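You operate a simulated robot arm through the tools that you are given. There is no shell and no other tool.

You are at the controls of a simulated robot arm. One attempt, no reset.

Task
Sort the peeled strip by its peak and reset the peel tester.
Fine: pass stand from 6 N up, otherwise hold stand; both clamp knobs open, crank back to the start, display zeroed.

Only the result counts: the job must be done as asked and must still hold three seconds after the hand-in. Knocking over, shifting, dropping, spilling or breaking anything else fails it.

Robot
A 6-joint arm with a two-finger parallel gripper, fixed in place. Base frame: the origin is at the foot of the arm, x ahead of it, y to its left, z up; the work surface is at about z = 860. Lengths are in mm, angles in rad, forces in N, time in s.
With the tool pointing down near the work surface it reaches from about 360 to 760 mm from the base axis. Its first joint turns from -1.152 to 1.152 rad. Payload 2.45 kg.
The TCP is the grasp point between the finger pads, 24 mm short of the fingertips. In the tool frame z runs along the fingers and y along their closing line. The gripper opens to 68 mm. The fingers are 17 mm wide and 10 mm thick; the gripper's body (40 by 70 mm) begins 41 mm behind the TCP.
Orientation is that of the tool frame in the base frame, as a unit quaternion [x, y, z, w]. With the fingers straight down and closing along the base's y, the tool's x points along the base's -x, its y along +y and its z along -z.

Tools
- The arm moves only by the tool move_arm. Its argument "deltas" is a list of rows, each an object (a shift or turn left out is 0, a gripper value left out holds the last) with "travel": the shift along the base's x, y, z in mm, a list of three; "delta_rot": the turn, a rotation vector about the base's x, y, z in rad, a list of three; "hand": the finger opening in mm, from 0 to 68. In form: [{"travel": [x, y, z], "delta_rot": [rx, ry, rz], "hand": hand}, ...]. A call has 1 to 20 rows; each row is the pose to reach, as a shift and turn from the pose commanded when the call began. Each row takes 0.2 s and may step no farther than 50 mm and 0.15 rad from the row before; otherwise, or with a gripper value out of range, the whole call is refused. A pose out of reach is approached as far as the arm can. The call stops where the force on the tool passes 40 N (or 10 N more than at its start, if that is more) or the arm is blocked; 0.2 s more then pass. The fingers move at their own pace (about 108 mm/s each) and stop on an object; they squeeze with about 42 N. The grip force told is the motor's: it shows also when the fingers shut on nothing. Time passes only in rows, and 0.2 s behind the last, so rows that repeat a pose let the fingers close. The reply holds the time, the measured pose of the TCP, the force on the tool along the base axes, the opening and the grip force, in the units named above and with some noise, with the torque about the TCP (base axes, N m) and any sound that the robot's microphone picked up.
- Cameras (640 x 400 px; columns grow to the right, rows downward): "scene" is fixed at [163.4, 405.1, 1474.3]; the picture's right is [-0.82, -0.57, 0.00], its down [-0.26, 0.38, -0.89] and it looks along [0.50, -0.73, -0.46] (base axes); focal length 319 px, centre (320, 200). "wrist" rides on the gripper at [84, 11, -75] in the tool frame; the picture's right is [-0.13, 0.99, 0.00], its down [-0.60, -0.08, -0.79] and it looks along [-0.79, -0.10, 0.61] (tool axes); focal length 251 px, centre (320, 200). There is no depth. A picture from a camera that has moved, and an enlarged one, comes with that camera's place and axes in the base frame and with its lens.
- grab_frame(camera): a new picture of that camera. The clock stands still meanwhile.
- enlarge(camera, box): a new picture of the part [left, top, right, bottom] of that camera's present view, enlarged. The clock stands still meanwhile.
- close_job(): hands the job in; it is judged then, once.

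Nothing tells you positions but the pictures and the camera data. Unless the task says otherwise, let go and move clear before handing in.

The tools are called by a JSON object that holds its "api" and its "payload". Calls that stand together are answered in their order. move_arm: Moves the arm, as the interface text tells. Its arguments: {"type":"object","properties":{"deltas":{"type":"array","items":{"type":"object","properties":{"travel":{"type":"array","items":{"type":"number"}},"delta_rot":{"type":"array","items":{"type":"number"}},"hand":{"type":"number"}}}}},"required":["deltas"]} The other tools are called the same way: grab_frame (camera) takes a picture; enlarge (camera, box) takes an enlarged picture of a part of a camera's view; close_job () hands the job in.

At the start:

```text
time_s: 0.0
eef_pos: [491.3, -107.9, 1266.9]
tool_rot: [0.0, 1.0, 0.0, 0.0]
wrist_force: [0.2, -0.6, 0.1]
torque: [0.02, 0.01, 0.0]
grip_width: 67.8
grip_force: 0.1
```

scene: 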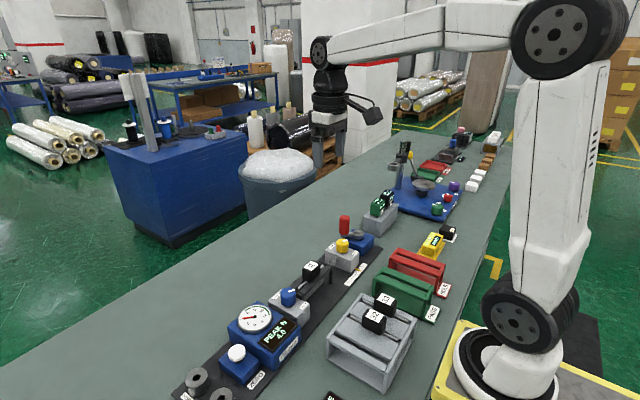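
wrist: 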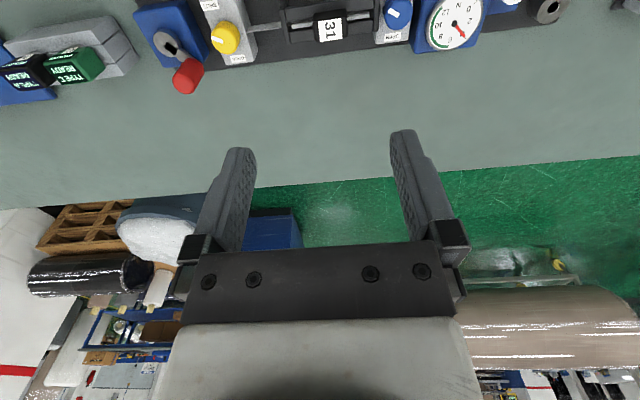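

I see a bench with a peel tester (dial, display, two clamp knobs, crank), a red and a green stand, and a rack with tagged blocks. I'll zoom in on details before moving.

{"api": "enlarge", "payload": {"camera": "scene", "box": [160, 280, 320, 400]}}

{"api": "enlarge", "payload": {"camera": "scene", "box": [260, 200, 420, 320]}}

{"api": "enlarge", "payload": {"camera": "scene", "box": [320, 220, 480, 400]}}

{"api": "enlarge", "payload": {"camera": "wrist", "box": [120, 0, 600, 120]}}

```text
3.33 times, centred on (240, 340) of scene
camera zoom: at [163.4, 405.1, 1474.3], right [-0.82, -0.57, 0.0], down [-0.26, 0.38, -0.89], along [0.5, -0.73, -0.46], focal length 1062 px, centre (587, -267)
```

zoom: 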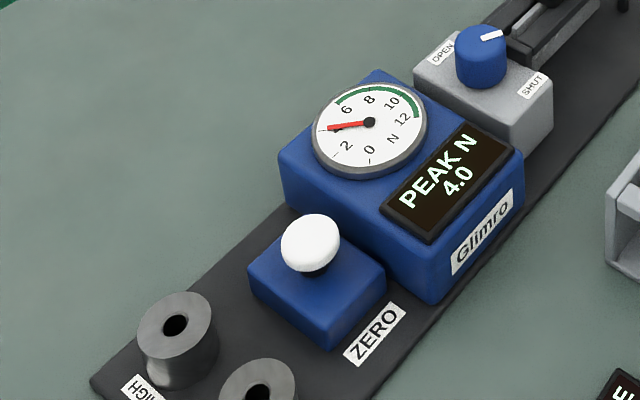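

```text
3.33 times, centred on (340, 260) of scene
camera zoom: at [163.4, 405.1, 1474.3], right [-0.82, -0.57, 0.0], down [-0.26, 0.38, -0.89], along [0.5, -0.73, -0.46], focal length 1062 px, centre (253, 0)
```

zoom: 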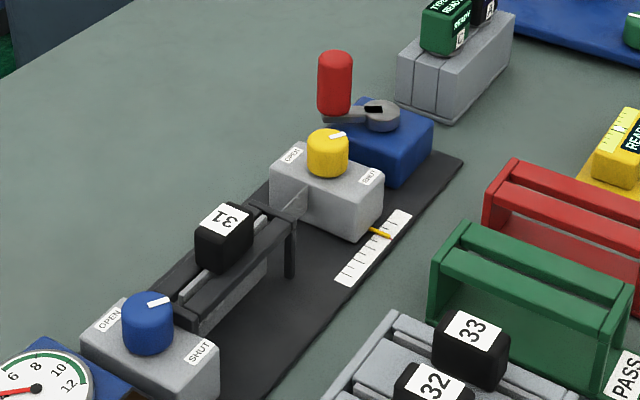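

```text
2.22 times, centred on (400, 310) of scene
camera zoom: at [163.4, 405.1, 1474.3], right [-0.82, -0.57, 0.0], down [-0.26, 0.38, -0.89], along [0.5, -0.73, -0.46], focal length 708 px, centre (142, -44)
```

zoom: 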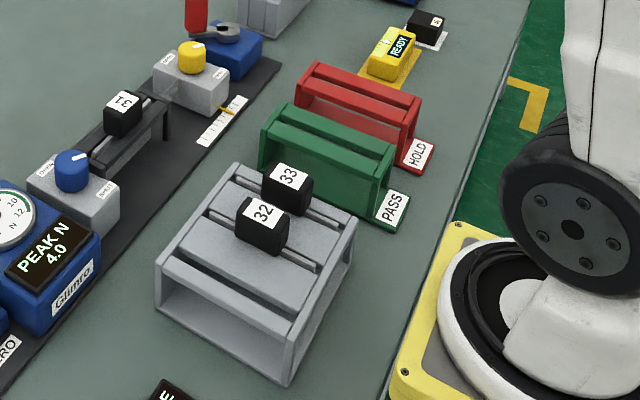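

```text
1.33 times, centred on (360, 60) of wrist
camera zoom: at [405.6, -96.6, 1342.5], right [0.13, 0.99, 0.0], down [0.6, -0.08, 0.79], along [0.79, -0.1, -0.61], focal length 335 px, centre (267, 387)
```

zoom: 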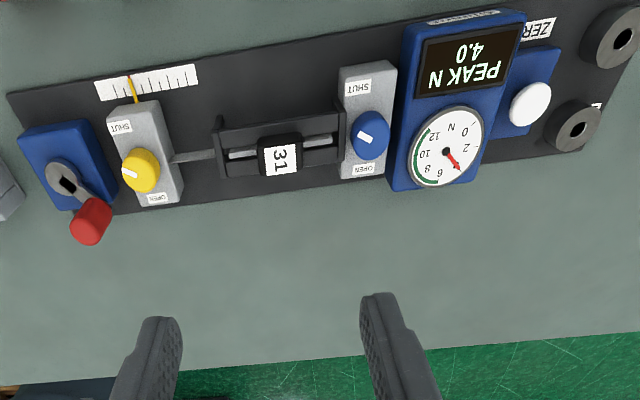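

The display reads a 4.0 N peak, and strip 31 is in the tester. I'll enlarge further to check the dial, the knobs, the scale and how the strips sit on the stands.

{"api": "enlarge", "payload": {"camera": "scene", "box": [225, 295, 305, 345]}}

{"api": "enlarge", "payload": {"camera": "scene", "box": [270, 240, 370, 302]}}

{"api": "enlarge", "payload": {"camera": "scene", "box": [320, 280, 420, 400]}}

{"api": "enlarge", "payload": {"camera": "scene", "box": [360, 220, 460, 325]}}

{"api": "enlarge", "payload": {"camera": "scene", "box": [360, 120, 520, 240]}}

{"api": "enlarge", "payload": {"camera": "scene", "box": [160, 340, 360, 400]}}

```text
8.00 times, centred on (265, 320) of scene
camera zoom: at [163.4, 405.1, 1474.3], right [-0.82, -0.57, 0.0], down [-0.26, 0.38, -0.89], along [0.5, -0.73, -0.46], focal length 2550 px, centre (760, -760)
```

zoom: 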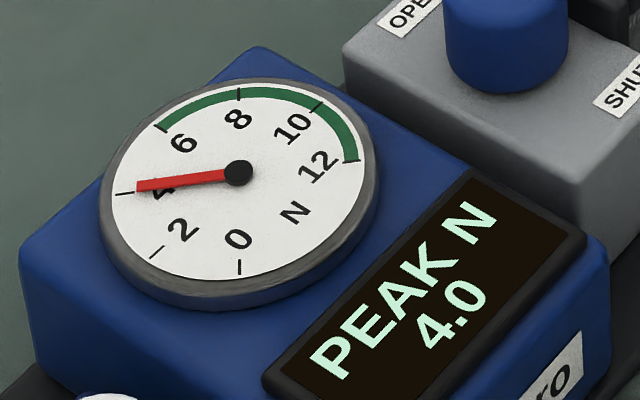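

```text
6.40 times, centred on (320, 271) of scene
camera zoom: at [163.4, 405.1, 1474.3], right [-0.82, -0.57, 0.0], down [-0.26, 0.38, -0.89], along [0.5, -0.73, -0.46], focal length 2040 px, centre (320, -254)
```

zoom: 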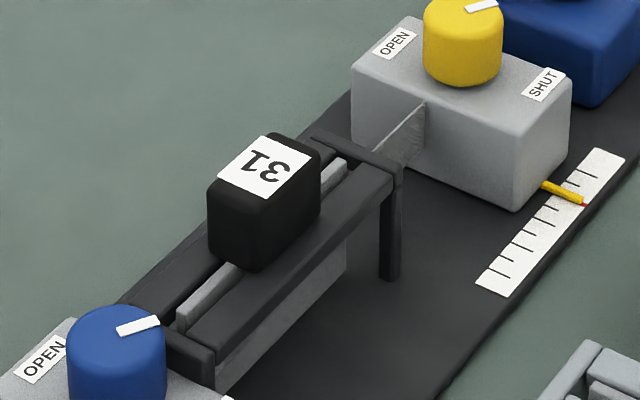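

```text
3.33 times, centred on (370, 340) of scene
camera zoom: at [163.4, 405.1, 1474.3], right [-0.82, -0.57, 0.0], down [-0.26, 0.38, -0.89], along [0.5, -0.73, -0.46], focal length 1062 px, centre (153, -267)
```

zoom: 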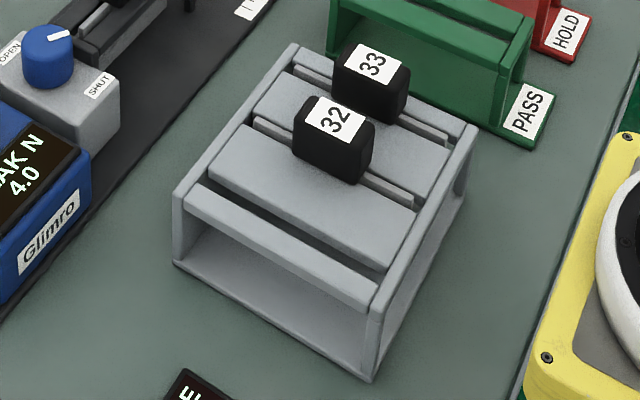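

```text
3.81 times, centred on (410, 272) of scene
camera zoom: at [163.4, 405.1, 1474.3], right [-0.82, -0.57, 0.0], down [-0.26, 0.38, -0.89], along [0.5, -0.73, -0.46], focal length 1214 px, centre (-23, -76)
```

zoom: 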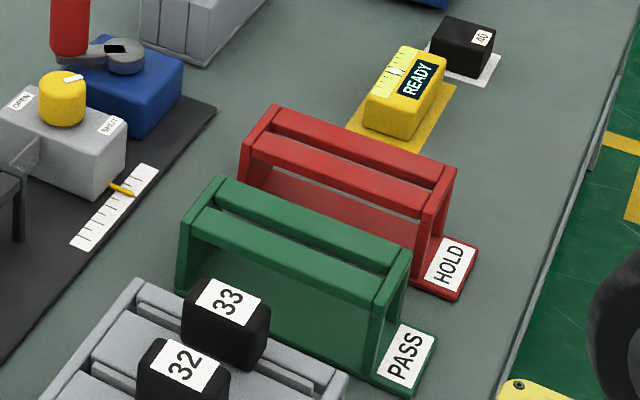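

```text
3.33 times, centred on (440, 180) of scene
camera zoom: at [163.4, 405.1, 1474.3], right [-0.82, -0.57, 0.0], down [-0.26, 0.38, -0.89], along [0.5, -0.73, -0.46], focal length 1062 px, centre (-80, 267)
```

zoom: 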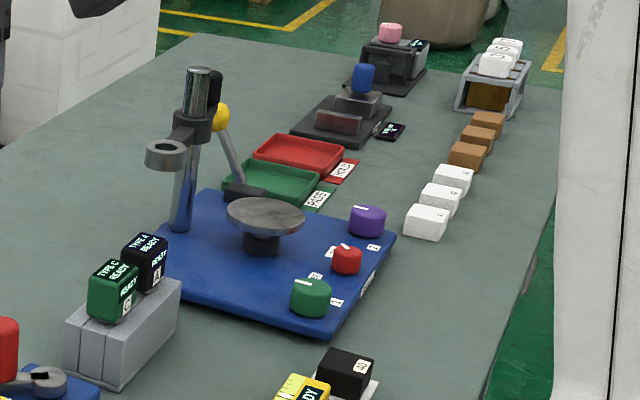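

```text
3.20 times, centred on (260, 370) of scene
camera zoom: at [163.4, 405.1, 1474.3], right [-0.82, -0.57, 0.0], down [-0.26, 0.38, -0.89], along [0.5, -0.73, -0.46], focal length 1020 px, centre (512, -344)
```

zoom: 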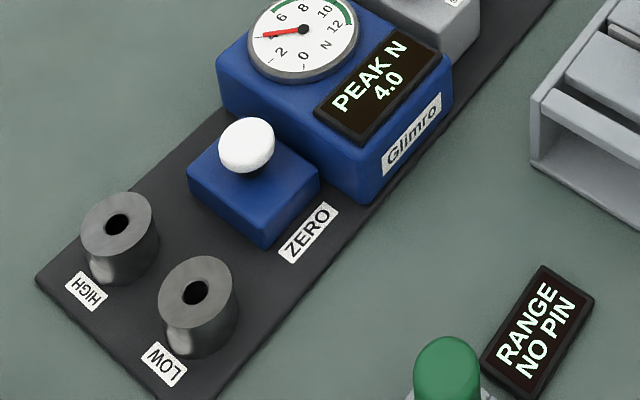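

Peak 4.0 N is below 6, so strip 31 goes to the red HOLD stand. I estimate the tester runs along y at x≈531, with the blue knob near y≈-6, the block near y≈-100, the yellow knob near y≈-254 and the crank pivot near y≈-360. I'll bring the wrist camera closer to the blue knob.

{"api": "move_arm", "payload": {"deltas": [{"travel": [-10, 20, -37]}, {"travel": [-20, 40, -75]}, {"travel": [-30, 60, -112]}, {"travel": [-40, 80, -150]}, {"travel": [-51, 98, -187]}]}}

{"api": "grab_frame", "payload": {"camera": "wrist"}}

```text
time_s: 1.2
eef_pos: [439.1, -9.2, 1078.3]
tool_rot: [-0.001, 1.0, 0.0, 0.0]
wrist_force: [-0.1, 1.4, 0.1]
torque: [0.0, 0.03, 0.02]
grip_width: 68.1
grip_force: 0.0
```

```text
taken
camera wrist: at [353.4, 2.9, 1153.4], right [0.13, 0.99, 0.0], down [0.6, -0.08, 0.79], along [0.79, -0.1, -0.61], focal length 251 px, centre (320, 200)
```

wrist: 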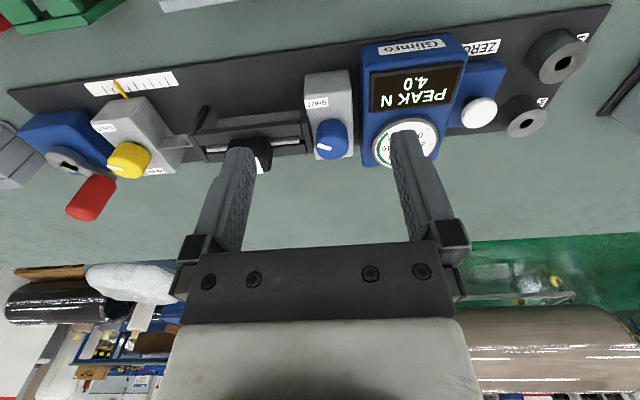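

{"api": "enlarge", "payload": {"camera": "wrist", "box": [280, 60, 380, 170]}}

{"api": "enlarge", "payload": {"camera": "wrist", "box": [0, 60, 200, 230]}}

{"api": "enlarge", "payload": {"camera": "wrist", "box": [160, 80, 320, 180]}}

{"api": "enlarge", "payload": {"camera": "wrist", "box": [440, 20, 600, 150]}}

```text
3.64 times, centred on (330, 115) of wrist
camera zoom: at [353.4, 2.9, 1153.4], right [0.13, 0.99, 0.0], down [0.6, -0.08, 0.79], along [0.79, -0.1, -0.61], focal length 914 px, centre (284, 509)
```

zoom: 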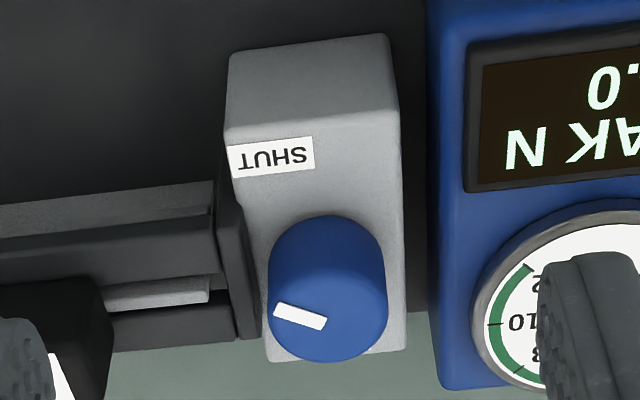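

```text
2.35 times, centred on (100, 145) of wrist
camera zoom: at [353.4, 2.9, 1153.4], right [0.13, 0.99, 0.0], down [0.6, -0.08, 0.79], along [0.79, -0.1, -0.61], focal length 592 px, centre (838, 329)
```

zoom: 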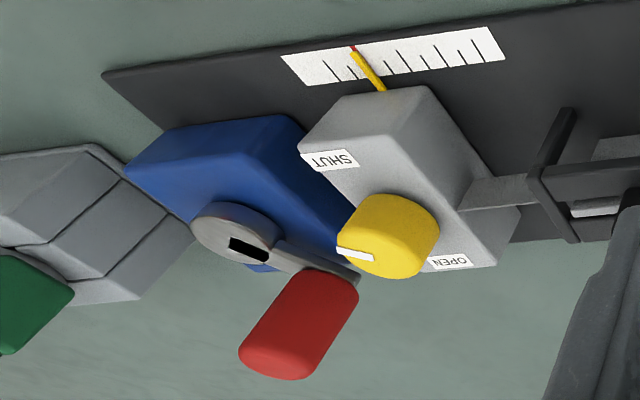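

```text
4.00 times, centred on (240, 130) of wrist
camera zoom: at [353.4, 2.9, 1153.4], right [0.13, 0.99, 0.0], down [0.6, -0.08, 0.79], along [0.79, -0.1, -0.61], focal length 1006 px, centre (640, 480)
```

zoom: 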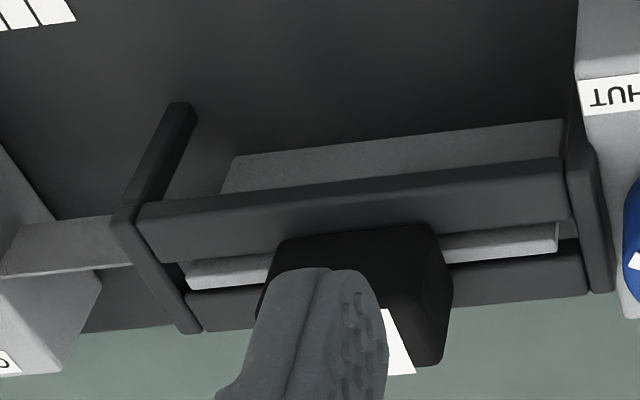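

```text
3.08 times, centred on (520, 85) of wrist
camera zoom: at [353.4, 2.9, 1153.4], right [0.13, 0.99, 0.0], down [0.6, -0.08, 0.79], along [0.79, -0.1, -0.61], focal length 774 px, centre (-295, 554)
```

zoom: 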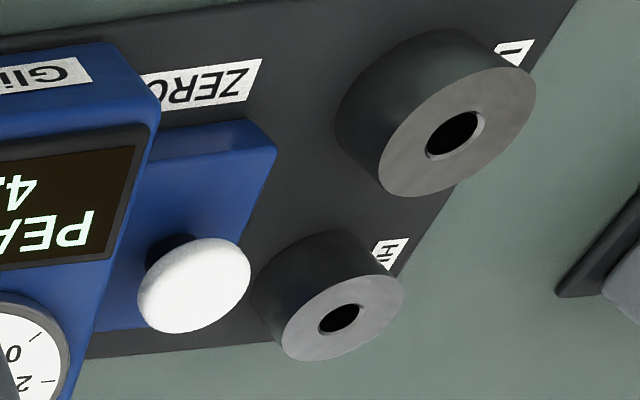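

The knob marks on both clamps point toward -y, slightly to the SHUT side. Before touching anything I'll calibrate the wrist camera against the fingertips and get more accurate views.

{"api": "enlarge", "payload": {"camera": "wrist", "box": [180, 120, 280, 190]}}

{"api": "enlarge", "payload": {"camera": "wrist", "box": [370, 110, 470, 180]}}

{"api": "enlarge", "payload": {"camera": "scene", "box": [270, 160, 400, 260]}}

```text
5.71 times, centred on (230, 155) of wrist
camera zoom: at [353.4, 2.9, 1153.4], right [0.13, 0.99, 0.0], down [0.6, -0.08, 0.79], along [0.79, -0.1, -0.61], focal length 1437 px, centre (834, 457)
```

zoom: 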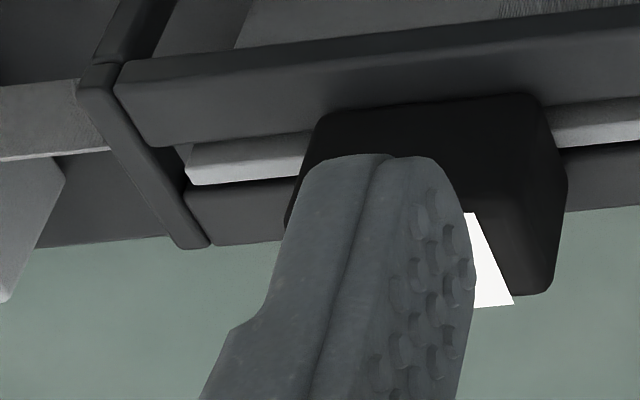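

```text
5.71 times, centred on (420, 145) of wrist
camera zoom: at [353.4, 2.9, 1153.4], right [0.13, 0.99, 0.0], down [0.6, -0.08, 0.79], along [0.79, -0.1, -0.61], focal length 1437 px, centre (-251, 514)
```

zoom: 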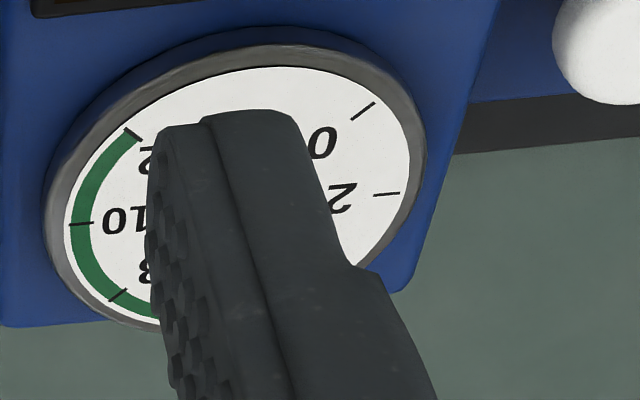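

```text
4.00 times, centred on (335, 210) of scene
camera zoom: at [163.4, 405.1, 1474.3], right [-0.82, -0.57, 0.0], down [-0.26, 0.38, -0.89], along [0.5, -0.73, -0.46], focal length 1275 px, centre (260, 160)
```

zoom: 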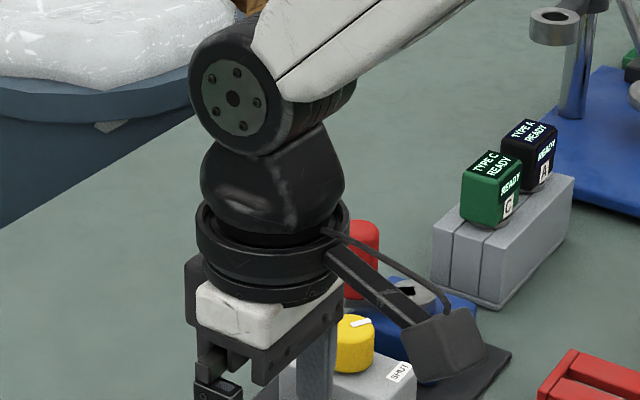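

Triangulation puts the blue knob top at about (530, -7, 953) with ~36 mm diameter, and block 31's top at about (532, -100, 964). Next I look at the yellow clamp, the scale and the crank up close.

{"api": "move_arm", "payload": {"deltas": [{"travel": [-5, -48, 0]}, {"travel": [-15, -96, 0]}, {"travel": [-25, -143, 0]}, {"travel": [-35, -190, 0]}, {"travel": [-40, -237, 0]}, {"travel": [-40, -285, 0]}, {"travel": [-40, -285, 0]}]}}

{"api": "grab_frame", "payload": {"camera": "wrist"}}

{"api": "enlarge", "payload": {"camera": "wrist", "box": [200, 40, 440, 190]}}

{"api": "grab_frame", "payload": {"camera": "scene"}}

```text
time_s: 2.8
eef_pos: [399.0, -294.5, 1080.1]
tool_rot: [0.0, 1.0, 0.0, -0.001]
wrist_force: [-1.0, 0.2, 0.1]
torque: [-0.01, -0.02, -0.01]
grip_width: 67.9
grip_force: 0.0
```

```text
taken
camera wrist: at [313.7, -283.7, 1155.1], right [0.13, 0.99, 0.0], down [0.6, -0.08, 0.79], along [0.79, -0.1, -0.61], focal length 251 px, centre (320, 200)
```

wrist: 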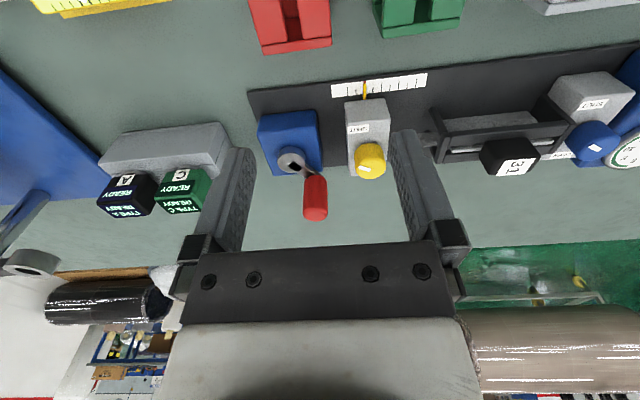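

```text
2.67 times, centred on (320, 115) of wrist
camera zoom: at [313.7, -283.7, 1155.1], right [0.13, 0.99, 0.0], down [0.6, -0.08, 0.79], along [0.79, -0.1, -0.61], focal length 670 px, centre (320, 427)
```

zoom: 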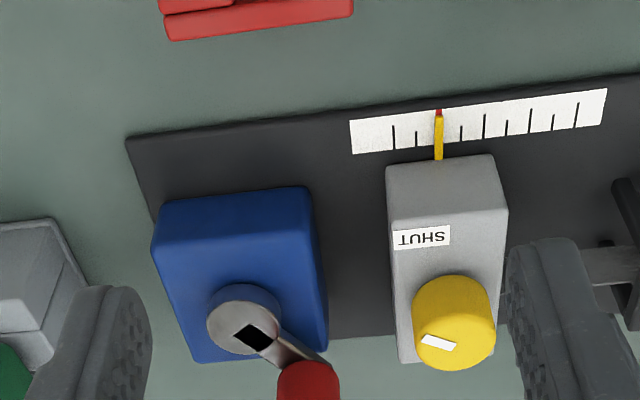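

```text
taken
```

scene: 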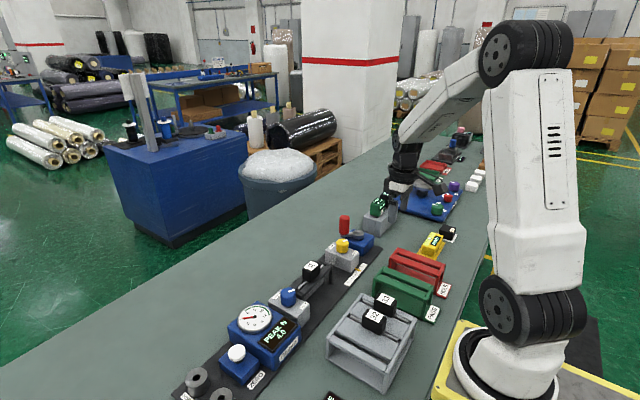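

{"api": "enlarge", "payload": {"camera": "wrist", "box": [250, 100, 340, 230]}}

{"api": "enlarge", "payload": {"camera": "wrist", "box": [325, 65, 435, 115]}}

{"api": "enlarge", "payload": {"camera": "scene", "box": [325, 205, 385, 255]}}

{"api": "enlarge", "payload": {"camera": "scene", "box": [335, 240, 385, 290]}}

```text
3.08 times, centred on (295, 165) of wrist
camera zoom: at [313.7, -283.7, 1155.1], right [0.13, 0.99, 0.0], down [0.6, -0.08, 0.79], along [0.79, -0.1, -0.61], focal length 774 px, centre (397, 308)
```

zoom: 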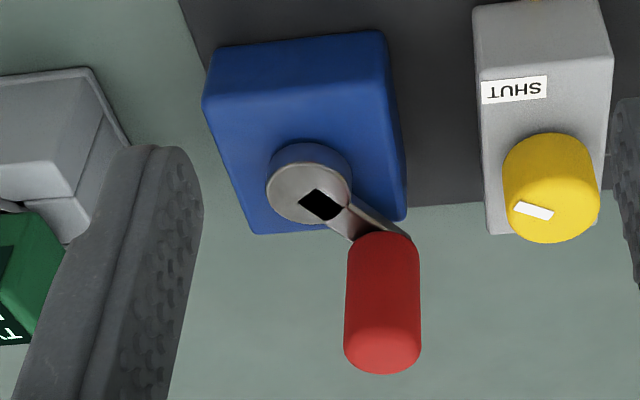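

```text
5.82 times, centred on (380, 90) of wrist
camera zoom: at [313.7, -283.7, 1155.1], right [0.13, 0.99, 0.0], down [0.6, -0.08, 0.79], along [0.79, -0.1, -0.61], focal length 1463 px, centre (-29, 840)
```

zoom: 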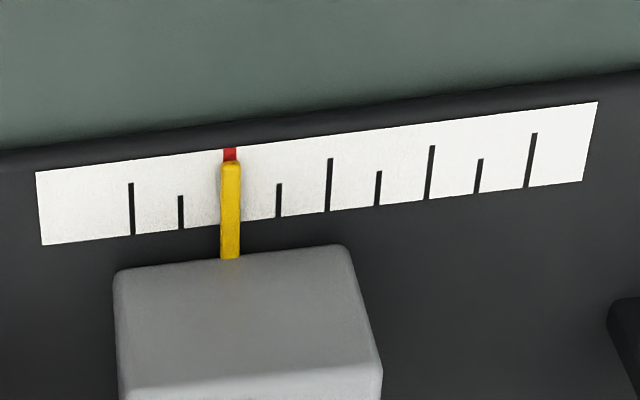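

```text
8.00 times, centred on (355, 230) of scene
camera zoom: at [163.4, 405.1, 1474.3], right [-0.82, -0.57, 0.0], down [-0.26, 0.38, -0.89], along [0.5, -0.73, -0.46], focal length 2550 px, centre (40, -40)
```

zoom: 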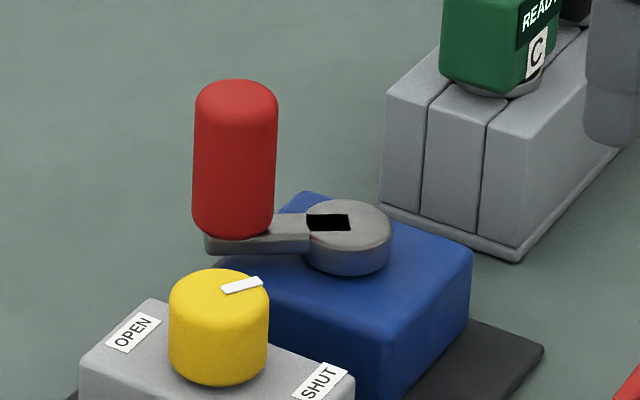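

```text
8.00 times, centred on (360, 265) of scene
camera zoom: at [163.4, 405.1, 1474.3], right [-0.82, -0.57, 0.0], down [-0.26, 0.38, -0.89], along [0.5, -0.73, -0.46], focal length 2550 px, centre (0, -320)
```

zoom: 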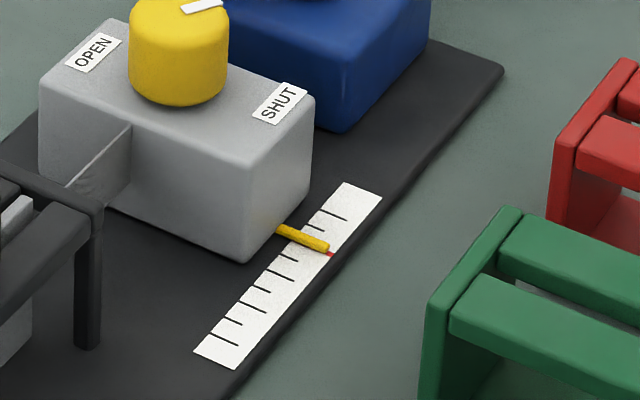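

The pointer sits on the red mark partway along the scale, so the start is presumably at one end stop. I'll open the blue knob first, so I hover over it to refine its position in the wrist view.

{"api": "move_arm", "payload": {"deltas": [{"travel": [20, 45, 0]}, {"travel": [40, 90, 0]}, {"travel": [60, 135, 0]}, {"travel": [80, 180, 0]}, {"travel": [100, 225, 0]}, {"travel": [118, 265, -20]}, {"travel": [129, 287, -55]}, {"travel": [129, 287, -65]}, {"travel": [129, 287, -65]}]}}

{"api": "grab_frame", "payload": {"camera": "wrist"}}

{"api": "enlarge", "payload": {"camera": "wrist", "box": [220, 20, 440, 170]}}

{"api": "enlarge", "payload": {"camera": "scene", "box": [230, 230, 350, 330]}}

```text
time_s: 4.8
eef_pos: [529.8, -8.5, 1014.7]
tool_rot: [0.0, 1.0, 0.0, -0.001]
wrist_force: [0.0, -0.8, -0.1]
torque: [-0.01, 0.02, -0.01]
grip_width: 67.9
grip_force: 0.1
```

```text
taken
camera wrist: at [444.0, 3.0, 1090.1], right [0.13, 0.99, 0.0], down [0.6, -0.08, 0.79], along [0.79, -0.1, -0.61], focal length 251 px, centre (320, 200)
```

wrist: 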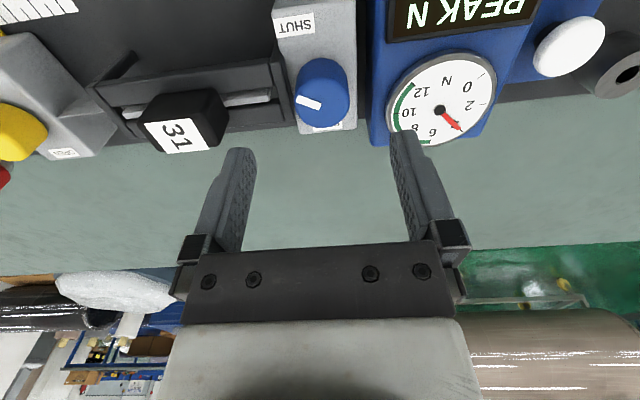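

```text
2.67 times, centred on (330, 95) of wrist
camera zoom: at [444.0, 3.0, 1090.1], right [0.13, 0.99, 0.0], down [0.6, -0.08, 0.79], along [0.79, -0.1, -0.61], focal length 670 px, centre (293, 480)
```

zoom: 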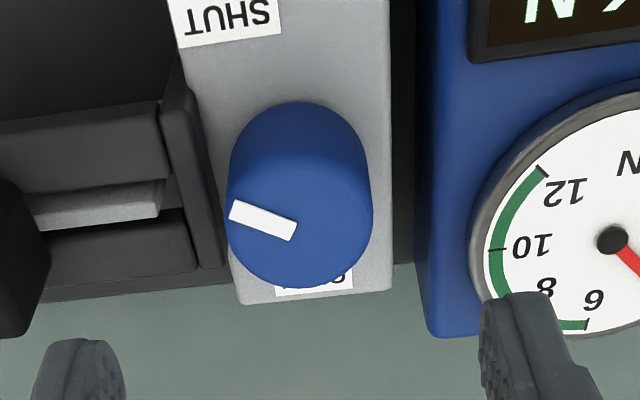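

```text
4.00 times, centred on (290, 280) of scene
camera zoom: at [163.4, 405.2, 1474.3], right [-0.82, -0.57, 0.0], down [-0.26, 0.38, -0.89], along [0.5, -0.73, -0.46], focal length 1275 px, centre (440, -120)
```

zoom: 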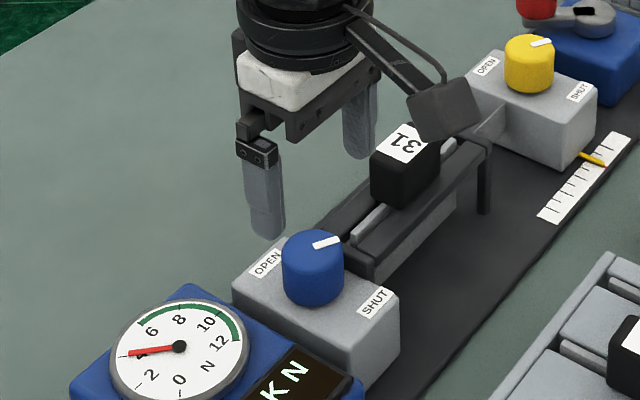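

The blue knob's axis comes out at about (533, -7), with its top near z≈950. I'll yaw the hand by -60° so the fingers straddle it roughly along x, then check alignment before descending.

{"api": "move_arm", "payload": {"deltas": [{"delta_rot": [0, 0, -0.149], "travel": [1, 0, 0]}, {"delta_rot": [0, 0, -0.298], "travel": [2, 1, 0]}, {"delta_rot": [0, 0, -0.447], "travel": [3, 1, 0]}, {"delta_rot": [0, 0, -0.596], "travel": [3, 1, 0]}, {"delta_rot": [0, 0, -0.745], "travel": [3, 1, 0]}, {"delta_rot": [0, 0, -0.894], "travel": [3, 1, 0]}, {"delta_rot": [0, 0, -1.043], "travel": [3, 1, 0]}, {"delta_rot": [0, 0, -1.043], "travel": [3, 1, 0]}]}}

{"api": "grab_frame", "payload": {"camera": "wrist"}}

{"api": "enlarge", "payload": {"camera": "scene", "box": [230, 230, 350, 330]}}

```text
time_s: 6.6
eef_pos: [532.2, -6.8, 1015.7]
tool_rot: [0.5, 0.866, 0.0, 0.001]
wrist_force: [0.6, 0.2, -1.0]
torque: [0.01, 0.0, -0.01]
grip_width: 68.0
grip_force: 0.1
```

```text
taken
camera wrist: at [497.6, 71.4, 1090.3], right [0.92, 0.39, 0.0], down [0.24, -0.56, 0.79], along [0.31, -0.73, -0.61], focal length 251 px, centre (320, 200)
```

wrist: 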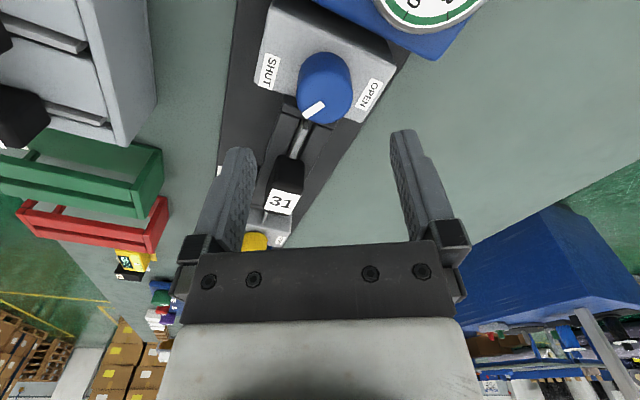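

```text
4.00 times, centred on (290, 280) of scene
camera zoom: at [163.4, 405.1, 1474.3], right [-0.82, -0.57, 0.0], down [-0.26, 0.38, -0.89], along [0.5, -0.73, -0.46], focal length 1275 px, centre (440, -120)
```

zoom: 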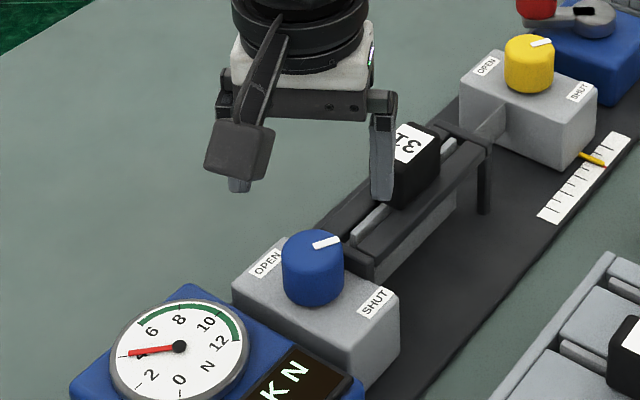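

The knob sits on the finger midline as predicted, so I descend until the fingertips are a few mm above the clamp block, then close on the knob.

{"api": "move_arm", "payload": {"deltas": [{"travel": [1, 0, -20]}, {"travel": [1, 0, -40]}, {"travel": [1, 0, -52]}, {"travel": [1, 0, -58]}, {"travel": [1, 0, -58]}]}}

{"api": "enlarge", "payload": {"camera": "wrist", "box": [200, 40, 440, 240]}}

{"api": "enlarge", "payload": {"camera": "scene", "box": [250, 260, 330, 320]}}

```text
time_s: 7.8
eef_pos: [533.4, -7.3, 957.1]
tool_rot: [0.498, 0.867, 0.0, 0.0]
wrist_force: [0.3, 0.3, 0.6]
torque: [-0.01, 0.0, -0.01]
grip_width: 68.0
grip_force: 0.1
```

```text
2.00 times, centred on (320, 140) of wrist
camera zoom: at [498.9, 72.0, 1032.8], right [0.92, 0.39, 0.0], down [0.24, -0.56, 0.79], along [0.31, -0.73, -0.61], focal length 503 px, centre (320, 320)
```

zoom: 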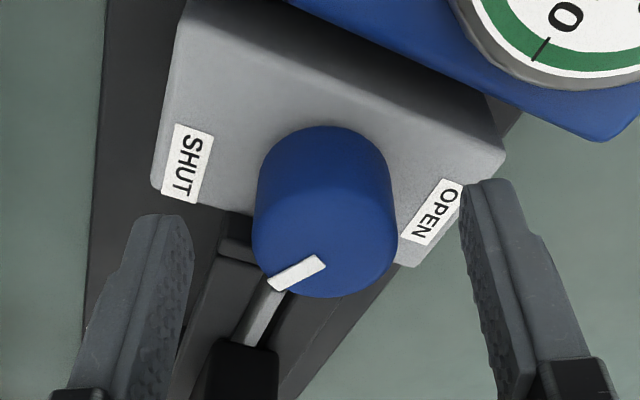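

```text
6.67 times, centred on (290, 290) of scene
camera zoom: at [163.4, 405.1, 1474.3], right [-0.82, -0.57, 0.0], down [-0.26, 0.38, -0.89], along [0.5, -0.73, -0.46], focal length 2125 px, centre (520, -400)
```

zoom: 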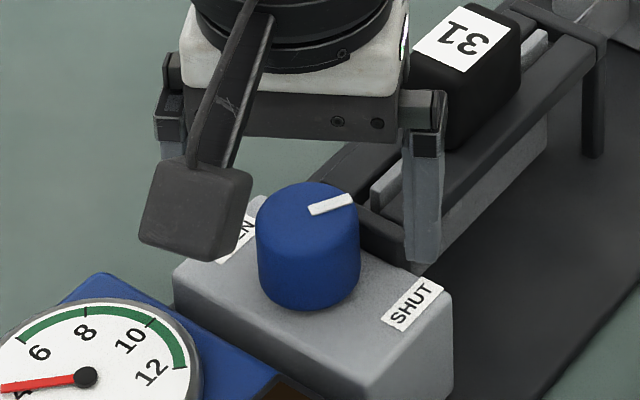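

The knob looks 2–3 mm off the finger midplane toward the camera, so I shift by (-1, +2) and close gently.

{"api": "move_arm", "payload": {"deltas": [{"travel": [-1, 2, 0], "hand": 68}, {"travel": [-1, 2, 0], "hand": 20}, {"travel": [-1, 2, 0], "hand": 20}, {"travel": [-1, 2, 0], "hand": 20}]}}

{"api": "enlarge", "payload": {"camera": "wrist", "box": [200, 40, 440, 240]}}

{"api": "enlarge", "payload": {"camera": "scene", "box": [250, 260, 330, 320]}}

```text
time_s: 8.8
eef_pos: [532.6, -3.9, 958.9]
tool_rot: [0.498, 0.867, 0.001, 0.001]
wrist_force: [10.8, 7.7, -8.8]
torque: [0.16, -0.42, 0.03]
grip_width: 35.5
grip_force: 45.1
```

```text
2.00 times, centred on (320, 140) of wrist
camera zoom: at [498.6, 74.0, 1032.7], right [0.92, 0.39, 0.0], down [0.23, -0.56, 0.79], along [0.31, -0.73, -0.61], focal length 503 px, centre (320, 320)
```

zoom: 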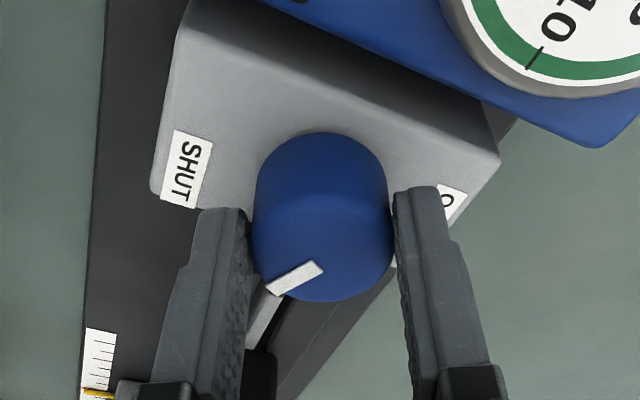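

```text
6.67 times, centred on (290, 290) of scene
camera zoom: at [163.9, 405.4, 1474.2], right [-0.82, -0.57, 0.0], down [-0.26, 0.38, -0.89], along [0.5, -0.73, -0.46], focal length 2125 px, centre (520, -400)
```

zoom: 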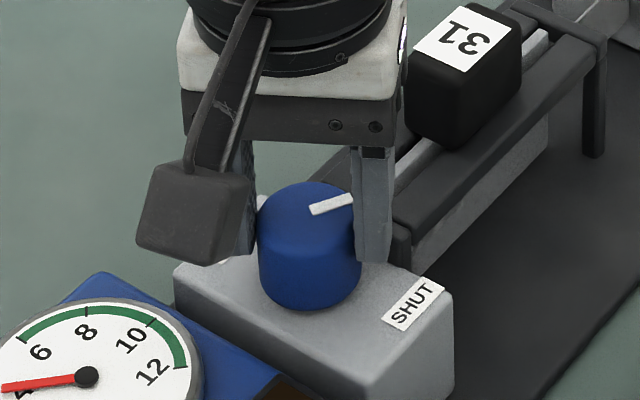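

Gripped at 35.5 mm. I ease the small side force, then turn counter-clockwise (seen from above) toward OPEN in small steps while watching the torque.

{"api": "move_arm", "payload": {"deltas": [{"travel": [1.3, 0.8, 0]}, {"travel": [1.3, 0.8, 0], "delta_rot": [0, 0, 0.1]}, {"travel": [1.3, 0.8, 0], "delta_rot": [0, 0, 0.2]}, {"travel": [1.3, 0.8, 0], "delta_rot": [0, 0, 0.3]}]}}

{"api": "enlarge", "payload": {"camera": "wrist", "box": [200, 40, 440, 240]}}

{"api": "enlarge", "payload": {"camera": "scene", "box": [250, 260, 330, 320]}}

```text
time_s: 9.8
eef_pos: [531.9, -5.1, 957.8]
tool_rot: [0.362, 0.932, 0.0, -0.001]
wrist_force: [-5.3, -15.2, 7.2]
torque: [-0.66, -0.16, -0.08]
grip_width: 35.8
grip_force: 44.5
```

```text
2.00 times, centred on (320, 140) of wrist
camera zoom: at [476.5, 60.2, 1032.9], right [0.77, 0.64, 0.0], down [0.39, -0.47, 0.79], along [0.51, -0.61, -0.61], focal length 503 px, centre (320, 320)
```

zoom: 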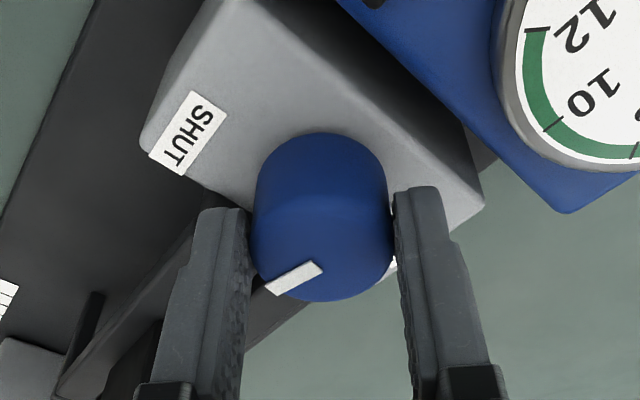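

```text
6.67 times, centred on (290, 290) of scene
camera zoom: at [163.1, 404.7, 1474.5], right [-0.82, -0.57, 0.0], down [-0.26, 0.38, -0.89], along [0.5, -0.73, -0.46], focal length 2125 px, centre (520, -400)
```

zoom: 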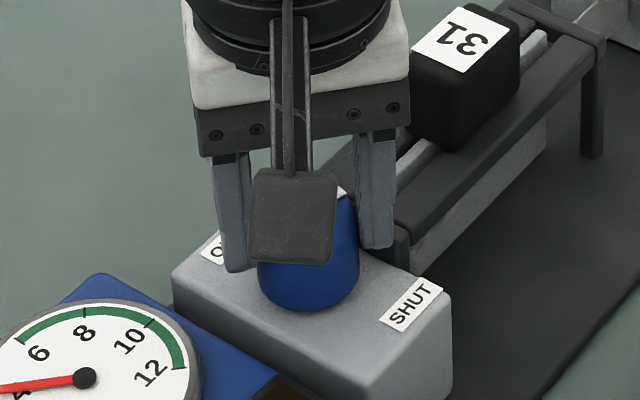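

{"api": "move_arm", "payload": {"deltas": [{"travel": [-0.5, -1.2, 0], "delta_rot": [0, 0, 0.1]}, {"travel": [-0.5, -1.2, 0], "delta_rot": [0, 0, 0.2]}, {"travel": [-0.5, -1.2, 0], "delta_rot": [0, 0, 0.3]}, {"travel": [-0.5, -1.2, 0], "delta_rot": [0, 0, 0.4]}]}}

{"api": "enlarge", "payload": {"camera": "wrist", "box": [200, 40, 440, 240]}}

```text
time_s: 10.8
eef_pos: [531.5, -7.3, 956.8]
tool_rot: [0.17, 0.985, -0.001, 0.0]
wrist_force: [-16.4, -19.2, 15.0]
torque: [-0.25, -0.2, -0.09]
grip_width: 35.1
grip_force: 45.3
```

```text
2.00 times, centred on (320, 140) of wrist
camera zoom: at [454.7, 32.4, 1033.0], right [0.45, 0.89, 0.0], down [0.54, -0.28, 0.79], along [0.71, -0.36, -0.61], focal length 503 px, centre (320, 320)
```

zoom: 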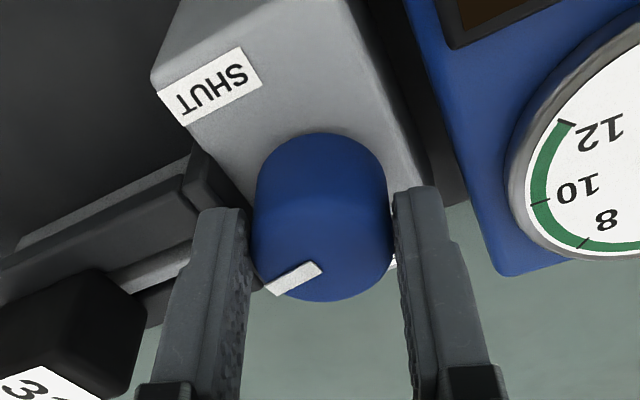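

{"api": "move_arm", "payload": {"deltas": [{"travel": [-1.4, -1.6, 0.5]}, {"travel": [-1.4, -1.6, 0.5], "delta_rot": [0, 0, 0.1]}, {"travel": [-1.4, -1.6, 0.5], "delta_rot": [0, 0, 0.2]}]}}

{"api": "enlarge", "payload": {"camera": "wrist", "box": [200, 40, 440, 240]}}

```text
time_s: 11.6
eef_pos: [531.8, -6.5, 957.5]
tool_rot: [0.071, 0.997, 0.0, 0.0]
wrist_force: [-7.3, -8.5, 2.7]
torque: [0.14, -0.67, -0.06]
grip_width: 35.4
grip_force: 44.8
```

```text
2.00 times, centred on (320, 140) of wrist
camera zoom: at [448.1, 15.8, 1032.7], right [0.27, 0.96, 0.0], down [0.59, -0.16, 0.79], along [0.76, -0.21, -0.61], focal length 503 px, centre (320, 320)
```

zoom: 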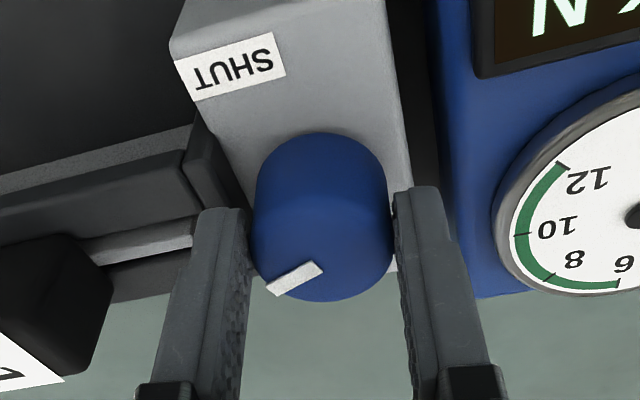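

{"api": "move_arm", "payload": {"deltas": [{"travel": [-0.6, -0.7, 0]}, {"travel": [-0.6, -0.7, 0], "delta_rot": [0, 0, 0.1]}, {"travel": [-0.8, -0.7, 0], "delta_rot": [0, 0, 0.2]}, {"travel": [-1.0, -0.7, 0], "delta_rot": [0, 0, 0.3]}]}}

{"api": "enlarge", "payload": {"camera": "wrist", "box": [200, 40, 440, 240]}}

```text
time_s: 12.6
eef_pos: [531.0, -9.5, 958.0]
tool_rot: [-0.079, 0.997, 0.0, 0.001]
wrist_force: [11.2, -9.4, -13.1]
torque: [0.21, 0.47, -0.04]
grip_width: 35.4
grip_force: 44.7
```

```text
2.00 times, centred on (320, 140) of wrist
camera zoom: at [444.9, -10.4, 1032.6], right [-0.03, 1.0, 0.0], down [0.61, 0.02, 0.79], along [0.79, 0.02, -0.61], focal length 503 px, centre (320, 320)
```

zoom: 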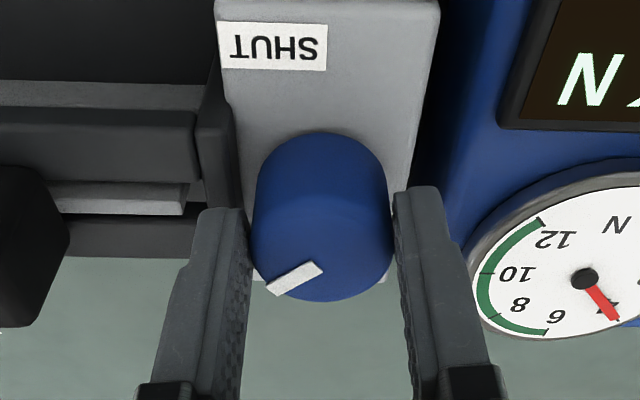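

{"api": "move_arm", "payload": {"deltas": [{"travel": [0.6, -0.4, -0.4]}, {"travel": [0.6, -0.4, -0.4], "delta_rot": [0, 0, 0.1]}, {"travel": [0.6, -0.4, -0.4], "delta_rot": [0, 0, 0.2]}, {"travel": [0.6, -0.4, -0.4], "delta_rot": [0, 0, 0.3]}]}}

{"api": "enlarge", "payload": {"camera": "wrist", "box": [200, 40, 440, 240]}}

```text
time_s: 13.6
eef_pos: [531.0, -10.3, 957.5]
tool_rot: [-0.228, 0.974, 0.0, 0.0]
wrist_force: [7.0, -17.8, -2.6]
torque: [-0.17, 0.1, -0.09]
grip_width: 35.2
grip_force: 44.9
```

```text
2.00 times, centred on (320, 140) of wrist
camera zoom: at [449.9, -36.4, 1032.8], right [-0.32, 0.95, 0.0], down [0.58, 0.2, 0.79], along [0.75, 0.26, -0.61], focal length 503 px, centre (320, 320)
```

zoom: 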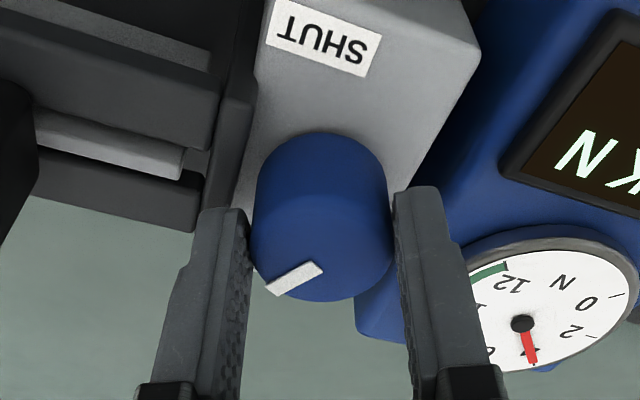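

The knob follows the hand with no stop yet. The TCP drift shows the knob axis is near (535, -8), so I rotate about that point from here.

{"api": "move_arm", "payload": {"deltas": [{"travel": [0.6, -1.2, 0]}, {"travel": [0.8, -1.4, 0], "delta_rot": [0, 0, 0.1]}, {"travel": [1.0, -1.7, 0], "delta_rot": [0, 0, 0.2]}, {"travel": [1.3, -2.0, 0], "delta_rot": [0, 0, 0.3]}, {"travel": [1.6, -2.2, 0], "delta_rot": [0, 0, 0.4]}]}}

{"api": "enlarge", "payload": {"camera": "wrist", "box": [200, 40, 440, 240]}}

```text
time_s: 14.8
eef_pos: [532.8, -10.5, 956.9]
tool_rot: [-0.416, 0.909, 0.0, 0.0]
wrist_force: [-0.3, -10.1, 0.1]
torque: [-0.03, -0.49, -0.03]
grip_width: 35.2
grip_force: 45.7
```

```text
2.00 times, centred on (320, 140) of wrist
camera zoom: at [468.0, -66.8, 1032.9], right [-0.67, 0.75, 0.0], down [0.45, 0.41, 0.79], along [0.59, 0.53, -0.61], focal length 503 px, centre (320, 320)
```

zoom: 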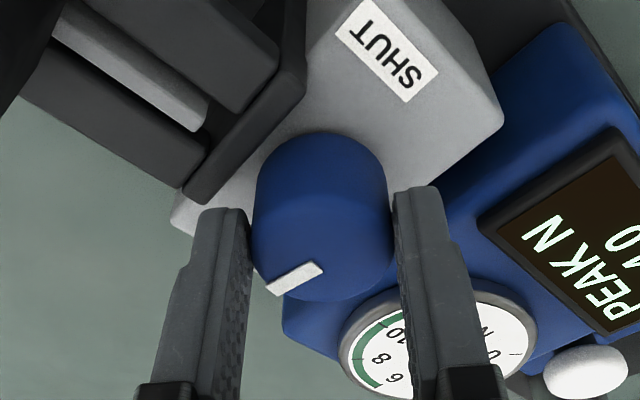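

{"api": "move_arm", "payload": {"deltas": [{"travel": [0.5, -1.0, 0], "delta_rot": [0, 0, 0.1]}, {"travel": [1.0, -1.3, 0], "delta_rot": [0, 0, 0.2]}]}}

{"api": "enlarge", "payload": {"camera": "wrist", "box": [200, 40, 440, 240]}}

```text
time_s: 15.4
eef_pos: [534.0, -11.3, 956.3]
tool_rot: [-0.504, 0.864, 0.0, -0.001]
wrist_force: [-2.1, 1.3, 2.1]
torque: [-0.59, -0.17, -0.77]
grip_width: 35.3
grip_force: 45.2
```

```text
2.00 times, centred on (320, 140) of wrist
camera zoom: at [480.9, -78.6, 1032.8], right [-0.8, 0.6, 0.0], down [0.37, 0.49, 0.79], along [0.48, 0.63, -0.61], focal length 503 px, centre (320, 320)
```

zoom: 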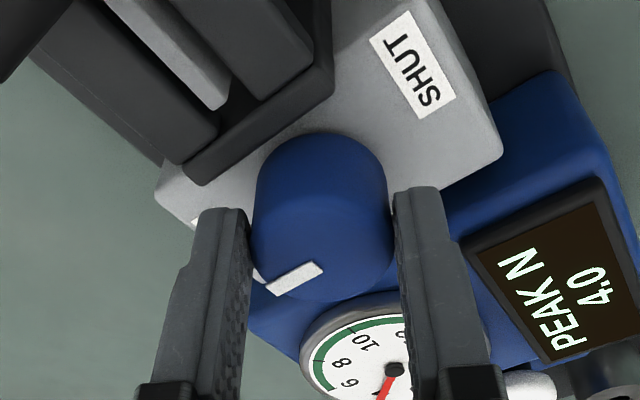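

Torque rose to -0.77 N·m at about 120° of turn, so the OPEN stop is reached with the mark pointing toward +x. I release with a small opening, lift straight up and check.

{"api": "move_arm", "payload": {"deltas": [{"hand": 46}, {"hand": 46}, {"travel": [0, 0, 20]}, {"travel": [0, 0, 50]}, {"travel": [0, 0, 70]}]}}

{"api": "grab_frame", "payload": {"camera": "wrist"}}

{"api": "enlarge", "payload": {"camera": "scene", "box": [230, 230, 350, 330]}}

```text
time_s: 16.6
eef_pos: [532.7, -10.3, 1027.6]
tool_rot: [-0.505, 0.863, 0.0, 0.0]
wrist_force: [0.2, 0.5, -0.1]
torque: [0.02, 0.03, -0.02]
grip_width: 46.1
grip_force: 0.1
```

```text
taken
camera wrist: at [480.9, -76.9, 1103.6], right [-0.8, 0.6, 0.0], down [0.37, 0.49, 0.79], along [0.48, 0.63, -0.61], focal length 251 px, centre (320, 200)
```

wrist: 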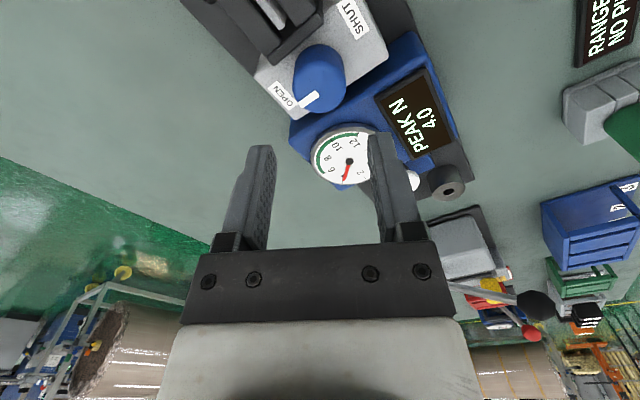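

```text
4.00 times, centred on (290, 280) of scene
camera zoom: at [163.4, 405.1, 1474.3], right [-0.82, -0.57, 0.0], down [-0.26, 0.38, -0.89], along [0.5, -0.73, -0.46], focal length 1275 px, centre (440, -120)
```

zoom: 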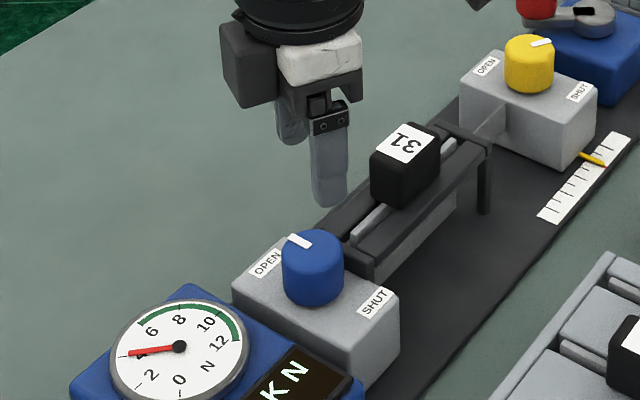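

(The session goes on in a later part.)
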